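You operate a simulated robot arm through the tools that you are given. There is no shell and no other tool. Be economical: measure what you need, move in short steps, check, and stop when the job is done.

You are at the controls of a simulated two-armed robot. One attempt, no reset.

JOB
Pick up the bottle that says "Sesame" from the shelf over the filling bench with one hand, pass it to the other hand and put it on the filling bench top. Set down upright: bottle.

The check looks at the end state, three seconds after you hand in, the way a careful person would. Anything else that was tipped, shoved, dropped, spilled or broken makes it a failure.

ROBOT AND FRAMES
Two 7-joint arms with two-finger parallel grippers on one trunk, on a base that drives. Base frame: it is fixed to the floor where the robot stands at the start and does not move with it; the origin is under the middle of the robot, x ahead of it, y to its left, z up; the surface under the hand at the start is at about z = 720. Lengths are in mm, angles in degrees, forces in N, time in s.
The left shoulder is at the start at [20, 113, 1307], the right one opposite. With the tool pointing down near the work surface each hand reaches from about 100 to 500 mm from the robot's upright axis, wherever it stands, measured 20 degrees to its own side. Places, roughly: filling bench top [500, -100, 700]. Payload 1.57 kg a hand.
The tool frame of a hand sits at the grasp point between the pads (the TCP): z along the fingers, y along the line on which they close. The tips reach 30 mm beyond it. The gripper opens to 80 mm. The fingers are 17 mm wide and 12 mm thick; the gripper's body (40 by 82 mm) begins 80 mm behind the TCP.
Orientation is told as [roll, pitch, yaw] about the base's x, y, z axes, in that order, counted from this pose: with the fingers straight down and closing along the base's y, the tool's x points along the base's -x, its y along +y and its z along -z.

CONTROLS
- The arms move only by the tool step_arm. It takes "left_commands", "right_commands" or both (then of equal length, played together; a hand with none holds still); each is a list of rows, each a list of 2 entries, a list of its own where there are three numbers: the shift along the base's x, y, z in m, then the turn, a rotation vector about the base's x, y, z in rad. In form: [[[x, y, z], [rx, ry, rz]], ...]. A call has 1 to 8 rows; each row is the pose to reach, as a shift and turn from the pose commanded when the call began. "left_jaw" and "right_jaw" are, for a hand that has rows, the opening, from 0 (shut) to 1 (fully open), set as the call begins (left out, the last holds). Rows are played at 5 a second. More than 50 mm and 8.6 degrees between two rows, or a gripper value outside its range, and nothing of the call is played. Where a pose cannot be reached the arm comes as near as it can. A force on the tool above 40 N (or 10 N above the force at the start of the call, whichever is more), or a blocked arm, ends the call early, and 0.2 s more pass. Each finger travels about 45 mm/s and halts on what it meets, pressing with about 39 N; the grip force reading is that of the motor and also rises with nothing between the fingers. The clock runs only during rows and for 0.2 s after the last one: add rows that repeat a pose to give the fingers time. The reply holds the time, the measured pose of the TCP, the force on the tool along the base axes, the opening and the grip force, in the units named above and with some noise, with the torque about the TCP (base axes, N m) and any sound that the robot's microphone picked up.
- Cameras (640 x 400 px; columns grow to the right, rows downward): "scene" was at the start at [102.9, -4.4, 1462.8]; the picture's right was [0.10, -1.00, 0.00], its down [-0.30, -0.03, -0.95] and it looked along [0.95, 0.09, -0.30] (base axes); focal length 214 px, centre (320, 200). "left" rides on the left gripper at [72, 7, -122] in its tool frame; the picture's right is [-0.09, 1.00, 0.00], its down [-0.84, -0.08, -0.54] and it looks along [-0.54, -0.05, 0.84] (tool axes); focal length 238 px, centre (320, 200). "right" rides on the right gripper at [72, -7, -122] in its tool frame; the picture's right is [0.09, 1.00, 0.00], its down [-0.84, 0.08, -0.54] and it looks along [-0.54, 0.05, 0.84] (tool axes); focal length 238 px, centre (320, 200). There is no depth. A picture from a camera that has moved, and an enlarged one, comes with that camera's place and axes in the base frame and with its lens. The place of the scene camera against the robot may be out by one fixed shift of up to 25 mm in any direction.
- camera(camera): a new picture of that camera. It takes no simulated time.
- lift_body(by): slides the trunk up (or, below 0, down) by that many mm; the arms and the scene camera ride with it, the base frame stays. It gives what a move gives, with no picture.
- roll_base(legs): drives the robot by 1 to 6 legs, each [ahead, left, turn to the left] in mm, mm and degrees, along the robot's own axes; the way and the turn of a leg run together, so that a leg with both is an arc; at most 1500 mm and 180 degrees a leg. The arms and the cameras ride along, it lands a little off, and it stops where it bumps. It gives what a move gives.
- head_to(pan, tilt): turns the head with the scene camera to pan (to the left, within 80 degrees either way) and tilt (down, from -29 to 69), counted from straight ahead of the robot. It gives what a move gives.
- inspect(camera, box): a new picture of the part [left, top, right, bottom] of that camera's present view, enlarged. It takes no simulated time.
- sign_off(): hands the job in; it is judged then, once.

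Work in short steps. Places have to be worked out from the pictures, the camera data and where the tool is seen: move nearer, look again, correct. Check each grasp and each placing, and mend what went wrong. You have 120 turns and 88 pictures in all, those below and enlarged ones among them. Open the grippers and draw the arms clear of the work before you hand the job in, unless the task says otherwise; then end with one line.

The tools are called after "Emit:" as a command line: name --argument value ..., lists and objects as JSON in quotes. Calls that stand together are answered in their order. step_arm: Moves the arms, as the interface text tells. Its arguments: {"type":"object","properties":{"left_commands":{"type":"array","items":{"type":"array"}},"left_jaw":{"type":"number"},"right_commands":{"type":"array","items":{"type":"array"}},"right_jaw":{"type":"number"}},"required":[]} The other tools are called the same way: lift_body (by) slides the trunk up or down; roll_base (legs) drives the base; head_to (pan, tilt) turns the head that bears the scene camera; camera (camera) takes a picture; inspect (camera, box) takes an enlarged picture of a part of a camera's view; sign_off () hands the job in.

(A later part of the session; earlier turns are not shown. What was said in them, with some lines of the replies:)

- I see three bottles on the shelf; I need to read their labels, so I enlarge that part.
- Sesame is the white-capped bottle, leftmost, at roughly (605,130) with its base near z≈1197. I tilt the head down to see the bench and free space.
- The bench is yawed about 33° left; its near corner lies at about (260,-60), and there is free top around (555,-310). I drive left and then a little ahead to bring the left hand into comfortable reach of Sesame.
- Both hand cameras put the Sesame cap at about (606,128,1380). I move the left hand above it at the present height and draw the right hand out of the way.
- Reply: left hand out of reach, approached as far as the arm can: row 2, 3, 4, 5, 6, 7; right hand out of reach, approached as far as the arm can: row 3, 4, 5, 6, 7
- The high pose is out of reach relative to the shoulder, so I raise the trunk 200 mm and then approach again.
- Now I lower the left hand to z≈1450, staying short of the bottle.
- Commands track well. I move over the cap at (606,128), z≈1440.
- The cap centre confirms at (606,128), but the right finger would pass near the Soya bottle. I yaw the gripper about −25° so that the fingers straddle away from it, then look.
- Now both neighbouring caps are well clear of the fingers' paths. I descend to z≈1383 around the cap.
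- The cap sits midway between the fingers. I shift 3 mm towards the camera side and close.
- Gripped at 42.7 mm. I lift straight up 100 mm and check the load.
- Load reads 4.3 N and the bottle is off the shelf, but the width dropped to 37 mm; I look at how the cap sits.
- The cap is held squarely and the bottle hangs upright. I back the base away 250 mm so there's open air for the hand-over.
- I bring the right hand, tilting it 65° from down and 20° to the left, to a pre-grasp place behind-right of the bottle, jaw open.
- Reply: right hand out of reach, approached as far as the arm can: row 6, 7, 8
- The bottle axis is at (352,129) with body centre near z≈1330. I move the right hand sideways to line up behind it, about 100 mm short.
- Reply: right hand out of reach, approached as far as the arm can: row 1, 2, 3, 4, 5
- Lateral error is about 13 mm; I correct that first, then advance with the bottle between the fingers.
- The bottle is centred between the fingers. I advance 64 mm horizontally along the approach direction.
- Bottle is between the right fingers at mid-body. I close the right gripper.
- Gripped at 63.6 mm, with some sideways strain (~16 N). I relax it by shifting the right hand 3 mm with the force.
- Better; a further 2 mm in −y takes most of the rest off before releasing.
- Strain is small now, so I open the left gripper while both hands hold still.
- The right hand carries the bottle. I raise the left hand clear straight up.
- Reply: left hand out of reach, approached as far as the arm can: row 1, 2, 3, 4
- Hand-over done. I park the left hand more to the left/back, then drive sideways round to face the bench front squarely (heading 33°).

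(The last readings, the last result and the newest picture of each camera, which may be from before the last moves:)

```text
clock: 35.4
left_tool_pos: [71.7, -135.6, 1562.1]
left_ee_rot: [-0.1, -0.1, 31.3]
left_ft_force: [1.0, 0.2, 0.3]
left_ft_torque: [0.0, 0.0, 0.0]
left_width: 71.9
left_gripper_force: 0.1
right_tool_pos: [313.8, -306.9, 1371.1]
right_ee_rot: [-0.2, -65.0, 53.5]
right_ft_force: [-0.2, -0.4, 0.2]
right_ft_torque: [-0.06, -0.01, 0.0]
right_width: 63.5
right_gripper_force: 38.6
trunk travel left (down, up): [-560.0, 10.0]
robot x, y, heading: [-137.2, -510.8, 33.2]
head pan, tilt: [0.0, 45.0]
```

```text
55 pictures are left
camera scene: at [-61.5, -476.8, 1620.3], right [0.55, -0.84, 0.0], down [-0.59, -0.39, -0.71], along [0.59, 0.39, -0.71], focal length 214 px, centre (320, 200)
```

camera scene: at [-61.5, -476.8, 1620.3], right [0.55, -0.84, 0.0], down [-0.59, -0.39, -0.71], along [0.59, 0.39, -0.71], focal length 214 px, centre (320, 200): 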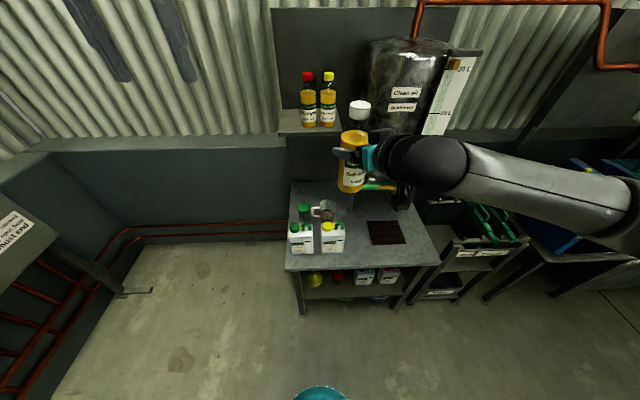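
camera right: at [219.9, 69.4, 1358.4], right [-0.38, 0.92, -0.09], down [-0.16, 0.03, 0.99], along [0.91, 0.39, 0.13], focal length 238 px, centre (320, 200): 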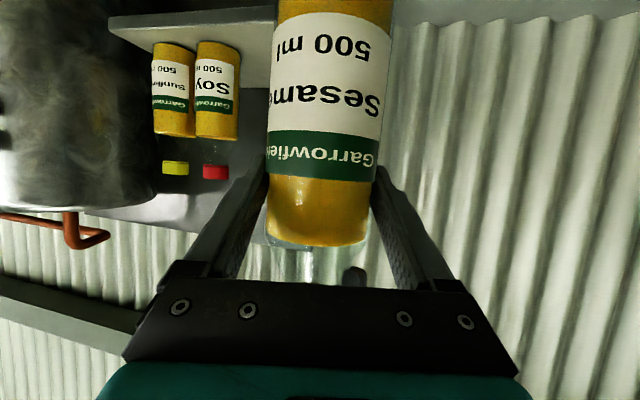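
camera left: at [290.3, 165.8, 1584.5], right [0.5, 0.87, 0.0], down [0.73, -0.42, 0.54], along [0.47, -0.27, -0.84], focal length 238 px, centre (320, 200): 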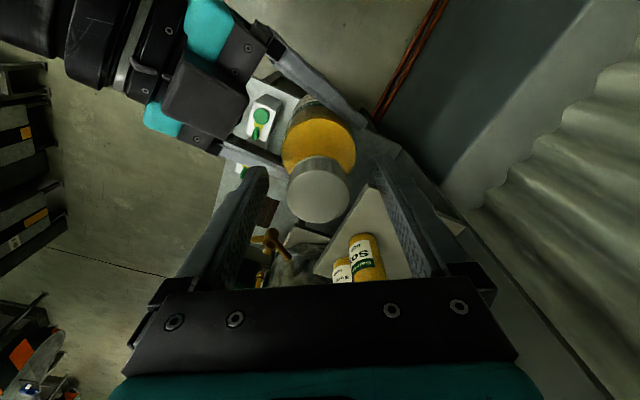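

The square view shows a free patch right of the yellow-capped jug and left of the grid, around (540,-335). I drive so the bottle is above it, still high, then look.

Emit:
roll_base --legs '[[0, -147, 0], [172, 0, 0]]'

Emit:
camera --camera "scene"

Emit:
camera --camera "left"

```text
clock: 37.9
left_tool_pos: [300.2, -166.0, 1563.4]
left_ee_rot: [-0.1, 0.0, 31.2]
left_ft_force: [0.4, -0.3, -0.9]
left_ft_torque: [-0.03, 0.0, -0.02]
left_width: 72.0
left_gripper_force: 0.1
right_tool_pos: [541.1, -338.6, 1372.5]
right_ee_rot: [-0.3, -65.0, 53.4]
right_ft_force: [0.2, 0.2, -4.6]
right_ft_torque: [-0.02, 0.0, -0.02]
right_width: 63.5
right_gripper_force: 38.8
trunk travel left (down, up): [-560.0, 10.0]
robot x, y, heading: [87.7, -539.8, 33.0]
head pan, tilt: [0.0, 45.0]
```

```text
54 pictures are left
camera scene: at [165.1, -506.4, 1620.2], right [0.55, -0.84, 0.0], down [-0.59, -0.39, -0.71], along [0.59, 0.39, -0.71], focal length 214 px, centre (320, 200)
```

scene: 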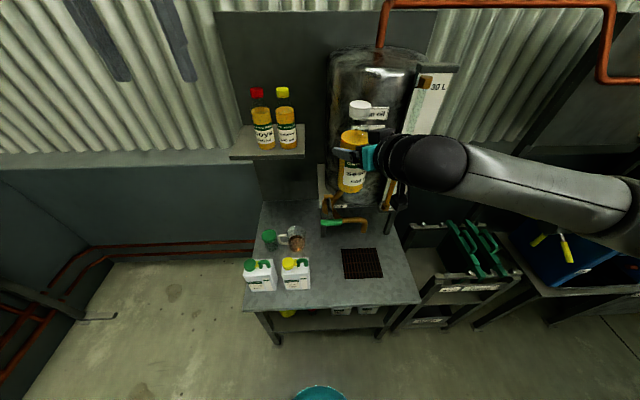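

```text
53 pictures are left
camera left: at [235.0, -197.7, 1684.9], right [-0.44, 0.9, 0.0], down [0.76, 0.37, 0.54], along [0.49, 0.24, -0.84], focal length 238 px, centre (320, 200)
```

left: 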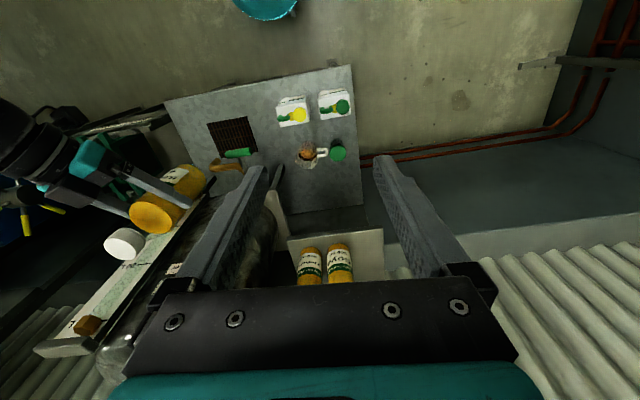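

Cross-checking with the left camera, the spot is right at the grid's corner, so I shift the bottle 21 mm towards the front, then lower the trunk in stages.

Emit:
step_arm --right_commands '[[[-0.01, -0.002, 0], [0, 0, 0]], [[-0.021, -0.004, 0], [0, 0, 0]], [[-0.021, -0.004, 0], [0, 0, 0]]]'

Emit:
lift_body --by -400

Emit:
camera --camera "scene"

Emit:
camera --camera "right"

Emit:
camera --camera "left"

```text
clock: 38.7
left_tool_pos: [298.8, -166.1, 1561.7]
left_ee_rot: [-0.3, 0.0, 31.2]
left_ft_force: [0.3, -0.8, -0.3]
left_ft_torque: [-0.02, 0.01, -0.01]
left_width: 72.0
left_gripper_force: 0.1
right_tool_pos: [519.1, -342.2, 1370.1]
right_ee_rot: [-0.2, -65.0, 53.3]
right_ft_force: [-0.7, -0.3, -3.1]
right_ft_torque: [-0.01, 0.01, -0.01]
right_width: 63.4
right_gripper_force: 38.7
trunk travel left (down, up): [-560.0, 10.0]
robot x, y, heading: [86.0, -542.7, 33.5]
head pan, tilt: [0.0, 45.0]
```

```text
clock: 42.5
left_tool_pos: [298.9, -165.4, 1162.2]
left_ee_rot: [-0.2, 0.1, 31.1]
left_ft_force: [0.7, 0.0, -0.2]
left_ft_torque: [-0.01, 0.01, -0.04]
left_width: 72.1
left_gripper_force: 0.0
right_tool_pos: [520.5, -342.0, 971.4]
right_ee_rot: [-0.2, -65.0, 53.5]
right_ft_force: [-0.7, -0.4, -5.0]
right_ft_torque: [-0.02, 0.02, -0.01]
right_width: 63.5
right_gripper_force: 38.8
trunk travel left (down, up): [-160.0, 410.0]
robot x, y, heading: [85.9, -545.6, 33.2]
head pan, tilt: [0.0, 45.0]
```

```text
52 pictures are left
camera scene: at [164.3, -506.5, 1220.3], right [0.55, -0.84, 0.0], down [-0.59, -0.39, -0.71], along [0.59, 0.39, -0.71], focal length 214 px, centre (320, 200)
```

scene: 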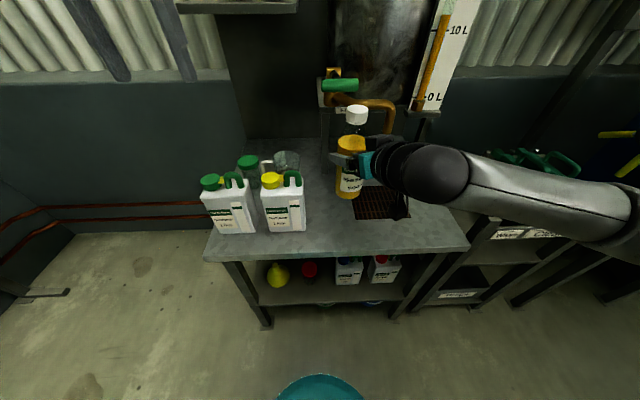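

```text
51 pictures are left
camera right: at [440.2, -459.5, 957.9], right [-0.82, 0.56, -0.09], down [-0.15, -0.06, 0.99], along [0.55, 0.82, 0.13], focal length 238 px, centre (320, 200)
```

right: 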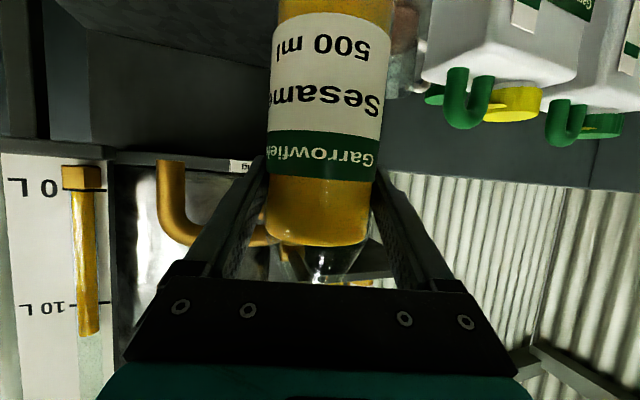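

```text
50 pictures are left
camera left: at [234.2, -197.8, 1285.1], right [-0.44, 0.9, 0.0], down [0.75, 0.37, 0.54], along [0.49, 0.24, -0.84], focal length 238 px, centre (320, 200)
```

left: 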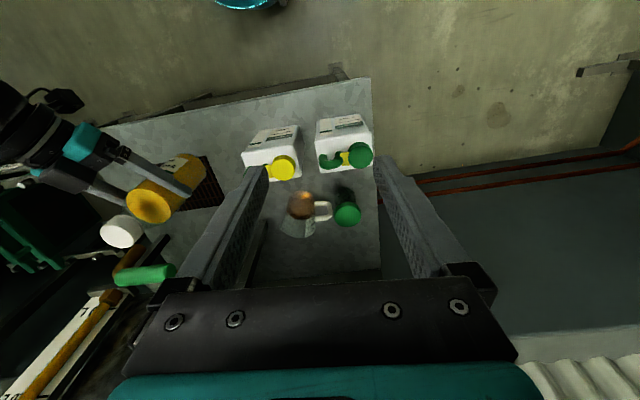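

Everything is clear: bottle over free top, about 80 mm inside the front edge, clear of jug and grid. I lower the trunk another 140 mm, leaving a few cm to the top.

Emit:
lift_body --by -140

Emit:
camera --camera "scene"

Emit:
inspect --camera "right" --box '[160, 0, 480, 200]'

```text
clock: 44.2
left_tool_pos: [298.1, -165.7, 1021.9]
left_ee_rot: [-0.2, 0.0, 31.1]
left_ft_force: [0.0, 1.2, 0.6]
left_ft_torque: [0.0, 0.0, -0.02]
left_width: 72.1
left_gripper_force: 0.2
right_tool_pos: [519.2, -343.6, 831.5]
right_ee_rot: [-0.1, -65.0, 53.4]
right_ft_force: [-0.3, 0.8, -4.3]
right_ft_torque: [-0.02, 0.01, 0.01]
right_width: 63.7
right_gripper_force: 38.7
trunk travel left (down, up): [-20.0, 550.0]
robot x, y, heading: [86.8, -545.5, 33.3]
head pan, tilt: [0.0, 45.0]
```

```text
49 pictures are left
camera scene: at [164.3, -506.6, 1080.3], right [0.55, -0.84, 0.0], down [-0.59, -0.39, -0.71], along [0.59, 0.39, -0.71], focal length 214 px, centre (320, 200)
```

scene: 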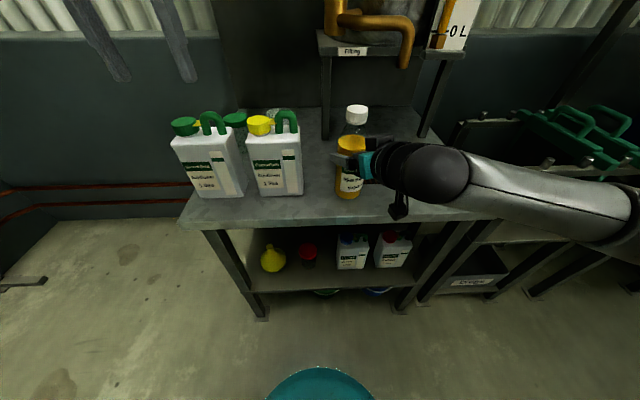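

```text
2.00 times, centred on (320, 100) of right
camera zoom: at [440.1, -459.5, 817.9], right [-0.82, 0.56, -0.09], down [-0.15, -0.06, 0.99], along [0.55, 0.82, 0.13], focal length 477 px, centre (320, 400)
```

zoom: 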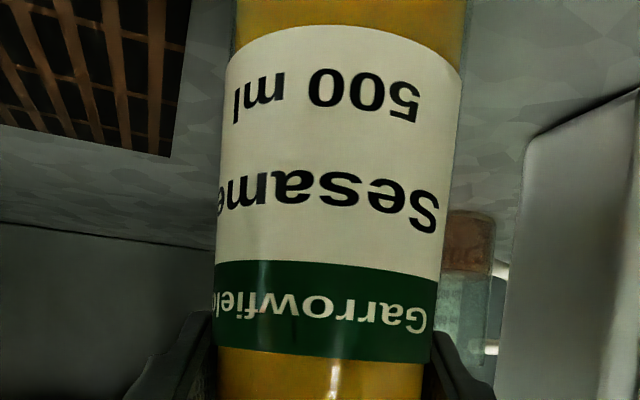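

The bottle hangs vertical, clear of grid and jug. I lower it 24 mm slowly and read the force.

Emit:
step_arm --right_commands '[[[0, 0, -0.005], [0, 0, 0]], [[0, 0, -0.01], [0, 0, 0]], [[0, 0, -0.015], [0, 0, 0]], [[0, 0, -0.02], [0, 0, 0]], [[0, 0, -0.024], [0, 0, 0]]]'

Emit:
inspect --camera "scene" --box '[270, 90, 430, 220]'

```text
clock: 45.4
left_tool_pos: [296.5, -166.1, 1024.0]
left_ee_rot: [-0.2, -0.1, 31.1]
left_ft_force: [-0.3, -0.4, 0.5]
left_ft_torque: [-0.01, 0.01, 0.0]
left_width: 71.8
left_gripper_force: 0.1
right_tool_pos: [517.8, -340.5, 819.9]
right_ee_rot: [-0.4, -66.4, 54.1]
right_ft_force: [-2.3, 6.9, 32.8]
right_ft_torque: [0.37, 0.05, 0.09]
right_width: 63.6
right_gripper_force: 39.2
right hand out of reach, approached as far as the arm can: row 5
trunk travel left (down, up): [-20.0, 550.0]
robot x, y, heading: [85.5, -543.8, 33.4]
head pan, tilt: [0.0, 45.0]
```

```text
3.08 times, centred on (350, 155) of scene
camera zoom: at [162.1, -506.7, 1080.5], right [0.55, -0.84, 0.0], down [-0.59, -0.39, -0.71], along [0.59, 0.39, -0.71], focal length 660 px, centre (228, 338)
```

zoom: 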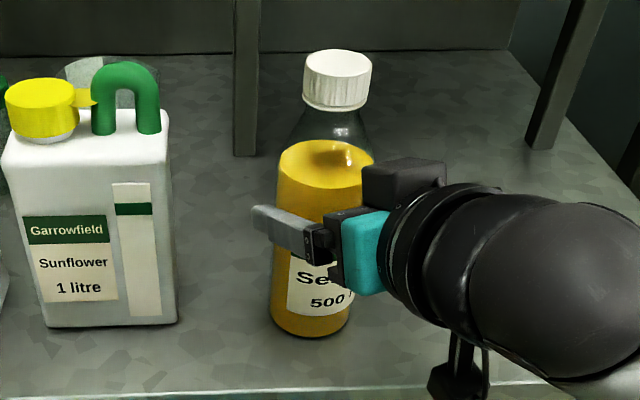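

Contact: 37 N straight under the TCP (tiny torque), so the bottle base stands on the top. I ease the command back up to relieve the pressing.

Emit:
step_arm --right_commands '[[[0, 0, 0.005], [0, 0, 0]], [[0, 0, 0.01], [0, 0, 0]], [[0, 0, 0.01], [0, 0, 0]]]'

```text
clock: 46.2
left_tool_pos: [296.6, -166.9, 1023.4]
left_ee_rot: [-0.2, -0.1, 31.2]
left_ft_force: [0.1, -0.4, 0.3]
left_ft_torque: [-0.02, 0.01, -0.02]
left_width: 71.8
left_gripper_force: 0.1
right_tool_pos: [519.4, -342.1, 819.0]
right_ee_rot: [-0.1, -64.8, 53.4]
right_ft_force: [-1.5, 3.2, 7.9]
right_ft_torque: [0.67, -0.13, 0.16]
right_width: 63.2
right_gripper_force: 39.4
trunk travel left (down, up): [-20.0, 550.0]
robot x, y, heading: [92.9, -543.9, 33.2]
head pan, tilt: [0.0, 45.0]
```

Now 8 N upward remains; one more mm up and then I open the right gripper.

Emit:
step_arm --right_commands '[[[0, 0, 0.001], [0, 0, 0]], [[0, 0, 0.001], [0, 0, 0]]]'

Emit:
inspect --camera "scene" --box '[270, 90, 430, 220]'

```text
clock: 46.8
left_tool_pos: [298.8, -166.7, 1022.8]
left_ee_rot: [-0.2, 0.0, 31.2]
left_ft_force: [-0.5, 0.3, 0.5]
left_ft_torque: [-0.02, 0.0, -0.03]
left_width: 72.0
left_gripper_force: 0.1
right_tool_pos: [519.1, -342.9, 819.2]
right_ee_rot: [-0.4, -64.6, 53.5]
right_ft_force: [-0.7, 0.7, -1.2]
right_ft_torque: [0.12, 0.06, 0.02]
right_width: 63.7
right_gripper_force: 39.4
trunk travel left (down, up): [-20.0, 550.0]
robot x, y, heading: [91.5, -545.9, 33.2]
head pan, tilt: [0.0, 45.0]
```

```text
3.08 times, centred on (350, 155) of scene
camera zoom: at [164.1, -506.6, 1080.2], right [0.55, -0.84, 0.0], down [-0.59, -0.39, -0.71], along [0.59, 0.39, -0.71], focal length 660 px, centre (228, 338)
```

zoom: 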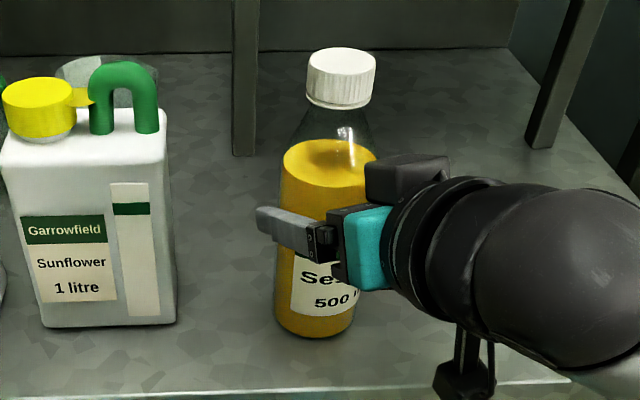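

The top now bears most of the weight. I open the right gripper.

Emit:
step_arm --right_commands '[[[0, 0, 0], [0, 0, 0]], [[0, 0, 0], [0, 0, 0]], [[0, 0, 0], [0, 0, 0]], [[0, 0, 0], [0, 0, 0]]]' --right_jaw 1.0

Emit:
camera --camera "right"

```text
clock: 47.8
left_tool_pos: [298.7, -166.0, 1023.5]
left_ee_rot: [-0.2, 0.0, 31.2]
left_ft_force: [0.7, -0.1, -0.1]
left_ft_torque: [0.0, -0.02, -0.03]
left_width: 72.0
left_gripper_force: 0.1
right_tool_pos: [518.4, -343.6, 822.2]
right_ee_rot: [-0.3, -64.9, 53.5]
right_ft_force: [0.4, 0.1, 0.4]
right_ft_torque: [0.0, 0.0, -0.02]
right_width: 79.9
right_gripper_force: 0.0
trunk travel left (down, up): [-20.0, 550.0]
robot x, y, heading: [86.6, -543.8, 33.4]
head pan, tilt: [0.0, 45.0]
```

```text
45 pictures are left
camera right: at [440.3, -459.4, 809.0], right [-0.82, 0.56, -0.09], down [-0.15, -0.06, 0.99], along [0.55, 0.82, 0.13], focal length 238 px, centre (320, 200)
```

right: 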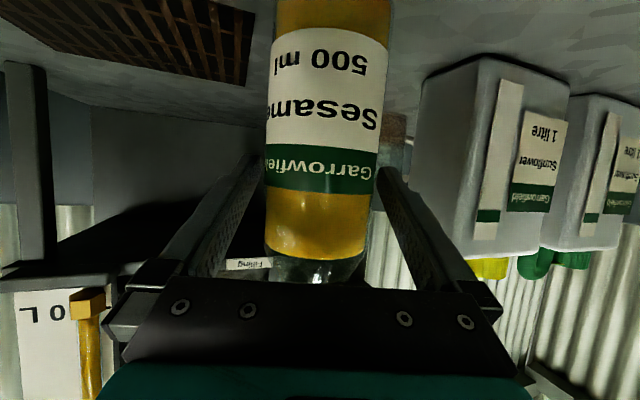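

The bottle stands free and centred between the open fingers. I withdraw by driving the base straight back along the finger direction (20° off the robot's axis).

Emit:
roll_base --legs '[[-188, -68, 0]]'

Emit:
camera --camera "scene"

Emit:
camera --camera "right"

```text
clock: 49.4
left_tool_pos: [178.0, -325.8, 1022.7]
left_ee_rot: [-0.2, -0.1, 31.2]
left_ft_force: [-0.3, -0.6, 0.0]
left_ft_torque: [-0.01, 0.0, -0.02]
left_width: 71.9
left_gripper_force: 0.2
right_tool_pos: [397.9, -503.0, 822.1]
right_ee_rot: [-0.2, -64.9, 53.6]
right_ft_force: [0.5, 0.0, 0.2]
right_ft_torque: [0.04, -0.01, 0.01]
right_width: 80.0
right_gripper_force: 0.2
trunk travel left (down, up): [-20.0, 550.0]
robot x, y, heading: [-29.7, -703.8, 33.3]
head pan, tilt: [0.0, 45.0]
```

```text
44 pictures are left
camera scene: at [43.6, -666.8, 1080.3], right [0.55, -0.84, 0.0], down [-0.59, -0.39, -0.71], along [0.59, 0.39, -0.71], focal length 214 px, centre (320, 200)
```

scene: 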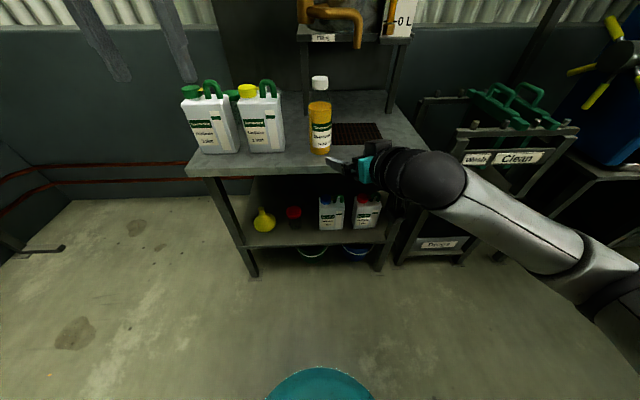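

```text
43 pictures are left
camera right: at [319.8, -619.5, 808.9], right [-0.82, 0.56, -0.09], down [-0.15, -0.06, 0.99], along [0.55, 0.82, 0.13], focal length 238 px, centre (320, 200)
```

right: 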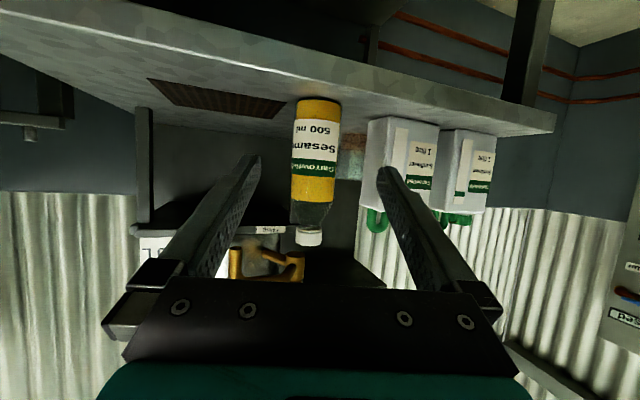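

The bottle stands upright on the bench top, with jugs, glass and grid untouched. I back off a little further and take one last look.

Emit:
roll_base --legs '[[-150, -50, 0]]'

Emit:
head_to --pan 5 --tilt 20

Emit:
camera --camera "scene"

```text
clock: 50.8
left_tool_pos: [78.8, -449.9, 1023.0]
left_ee_rot: [-0.2, 0.1, 31.2]
left_ft_force: [0.6, 0.1, 0.0]
left_ft_torque: [0.01, -0.01, 0.0]
left_width: 72.3
left_gripper_force: 0.0
right_tool_pos: [301.0, -626.9, 821.4]
right_ee_rot: [-0.3, -64.9, 53.4]
right_ft_force: [-0.3, -0.4, -0.3]
right_ft_torque: [0.03, -0.01, 0.02]
right_width: 80.2
right_gripper_force: 0.0
trunk travel left (down, up): [-20.0, 550.0]
robot x, y, heading: [-131.2, -827.7, 33.4]
head pan, tilt: [0.0, 45.0]
```

```text
clock: 51.7
left_tool_pos: [79.9, -450.1, 1022.0]
left_ee_rot: [-0.1, -0.1, 31.2]
left_ft_force: [-0.7, -0.9, 0.3]
left_ft_torque: [-0.02, -0.03, 0.01]
left_width: 72.1
left_gripper_force: 0.2
right_tool_pos: [300.8, -627.1, 822.1]
right_ee_rot: [-0.3, -65.0, 53.4]
right_ft_force: [0.2, 1.1, -0.2]
right_ft_torque: [-0.02, 0.02, 0.01]
right_width: 79.7
right_gripper_force: 0.1
trunk travel left (down, up): [-20.0, 550.0]
robot x, y, heading: [-132.5, -830.2, 33.1]
head pan, tilt: [5.0, 20.0]
```

```text
42 pictures are left
camera scene: at [-48.7, -777.6, 1118.8], right [0.62, -0.79, 0.0], down [-0.27, -0.21, -0.94], along [0.74, 0.58, -0.34], focal length 214 px, centre (320, 200)
```

scene: 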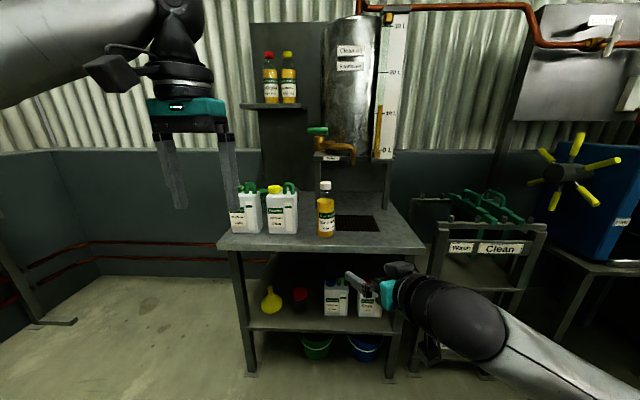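

All is in place: Sesame is upright on the bench, Soya and Sunflower stand on the shelf, and the arms are clear with grippers open. I hand in.

Emit:
sign_off

```text
The job is handed in.
```

The Sesame bottle was taken from the shelf by the left hand, passed to the right hand, and set upright on the filling bench top, with nothing else seen disturbed in the last picture.
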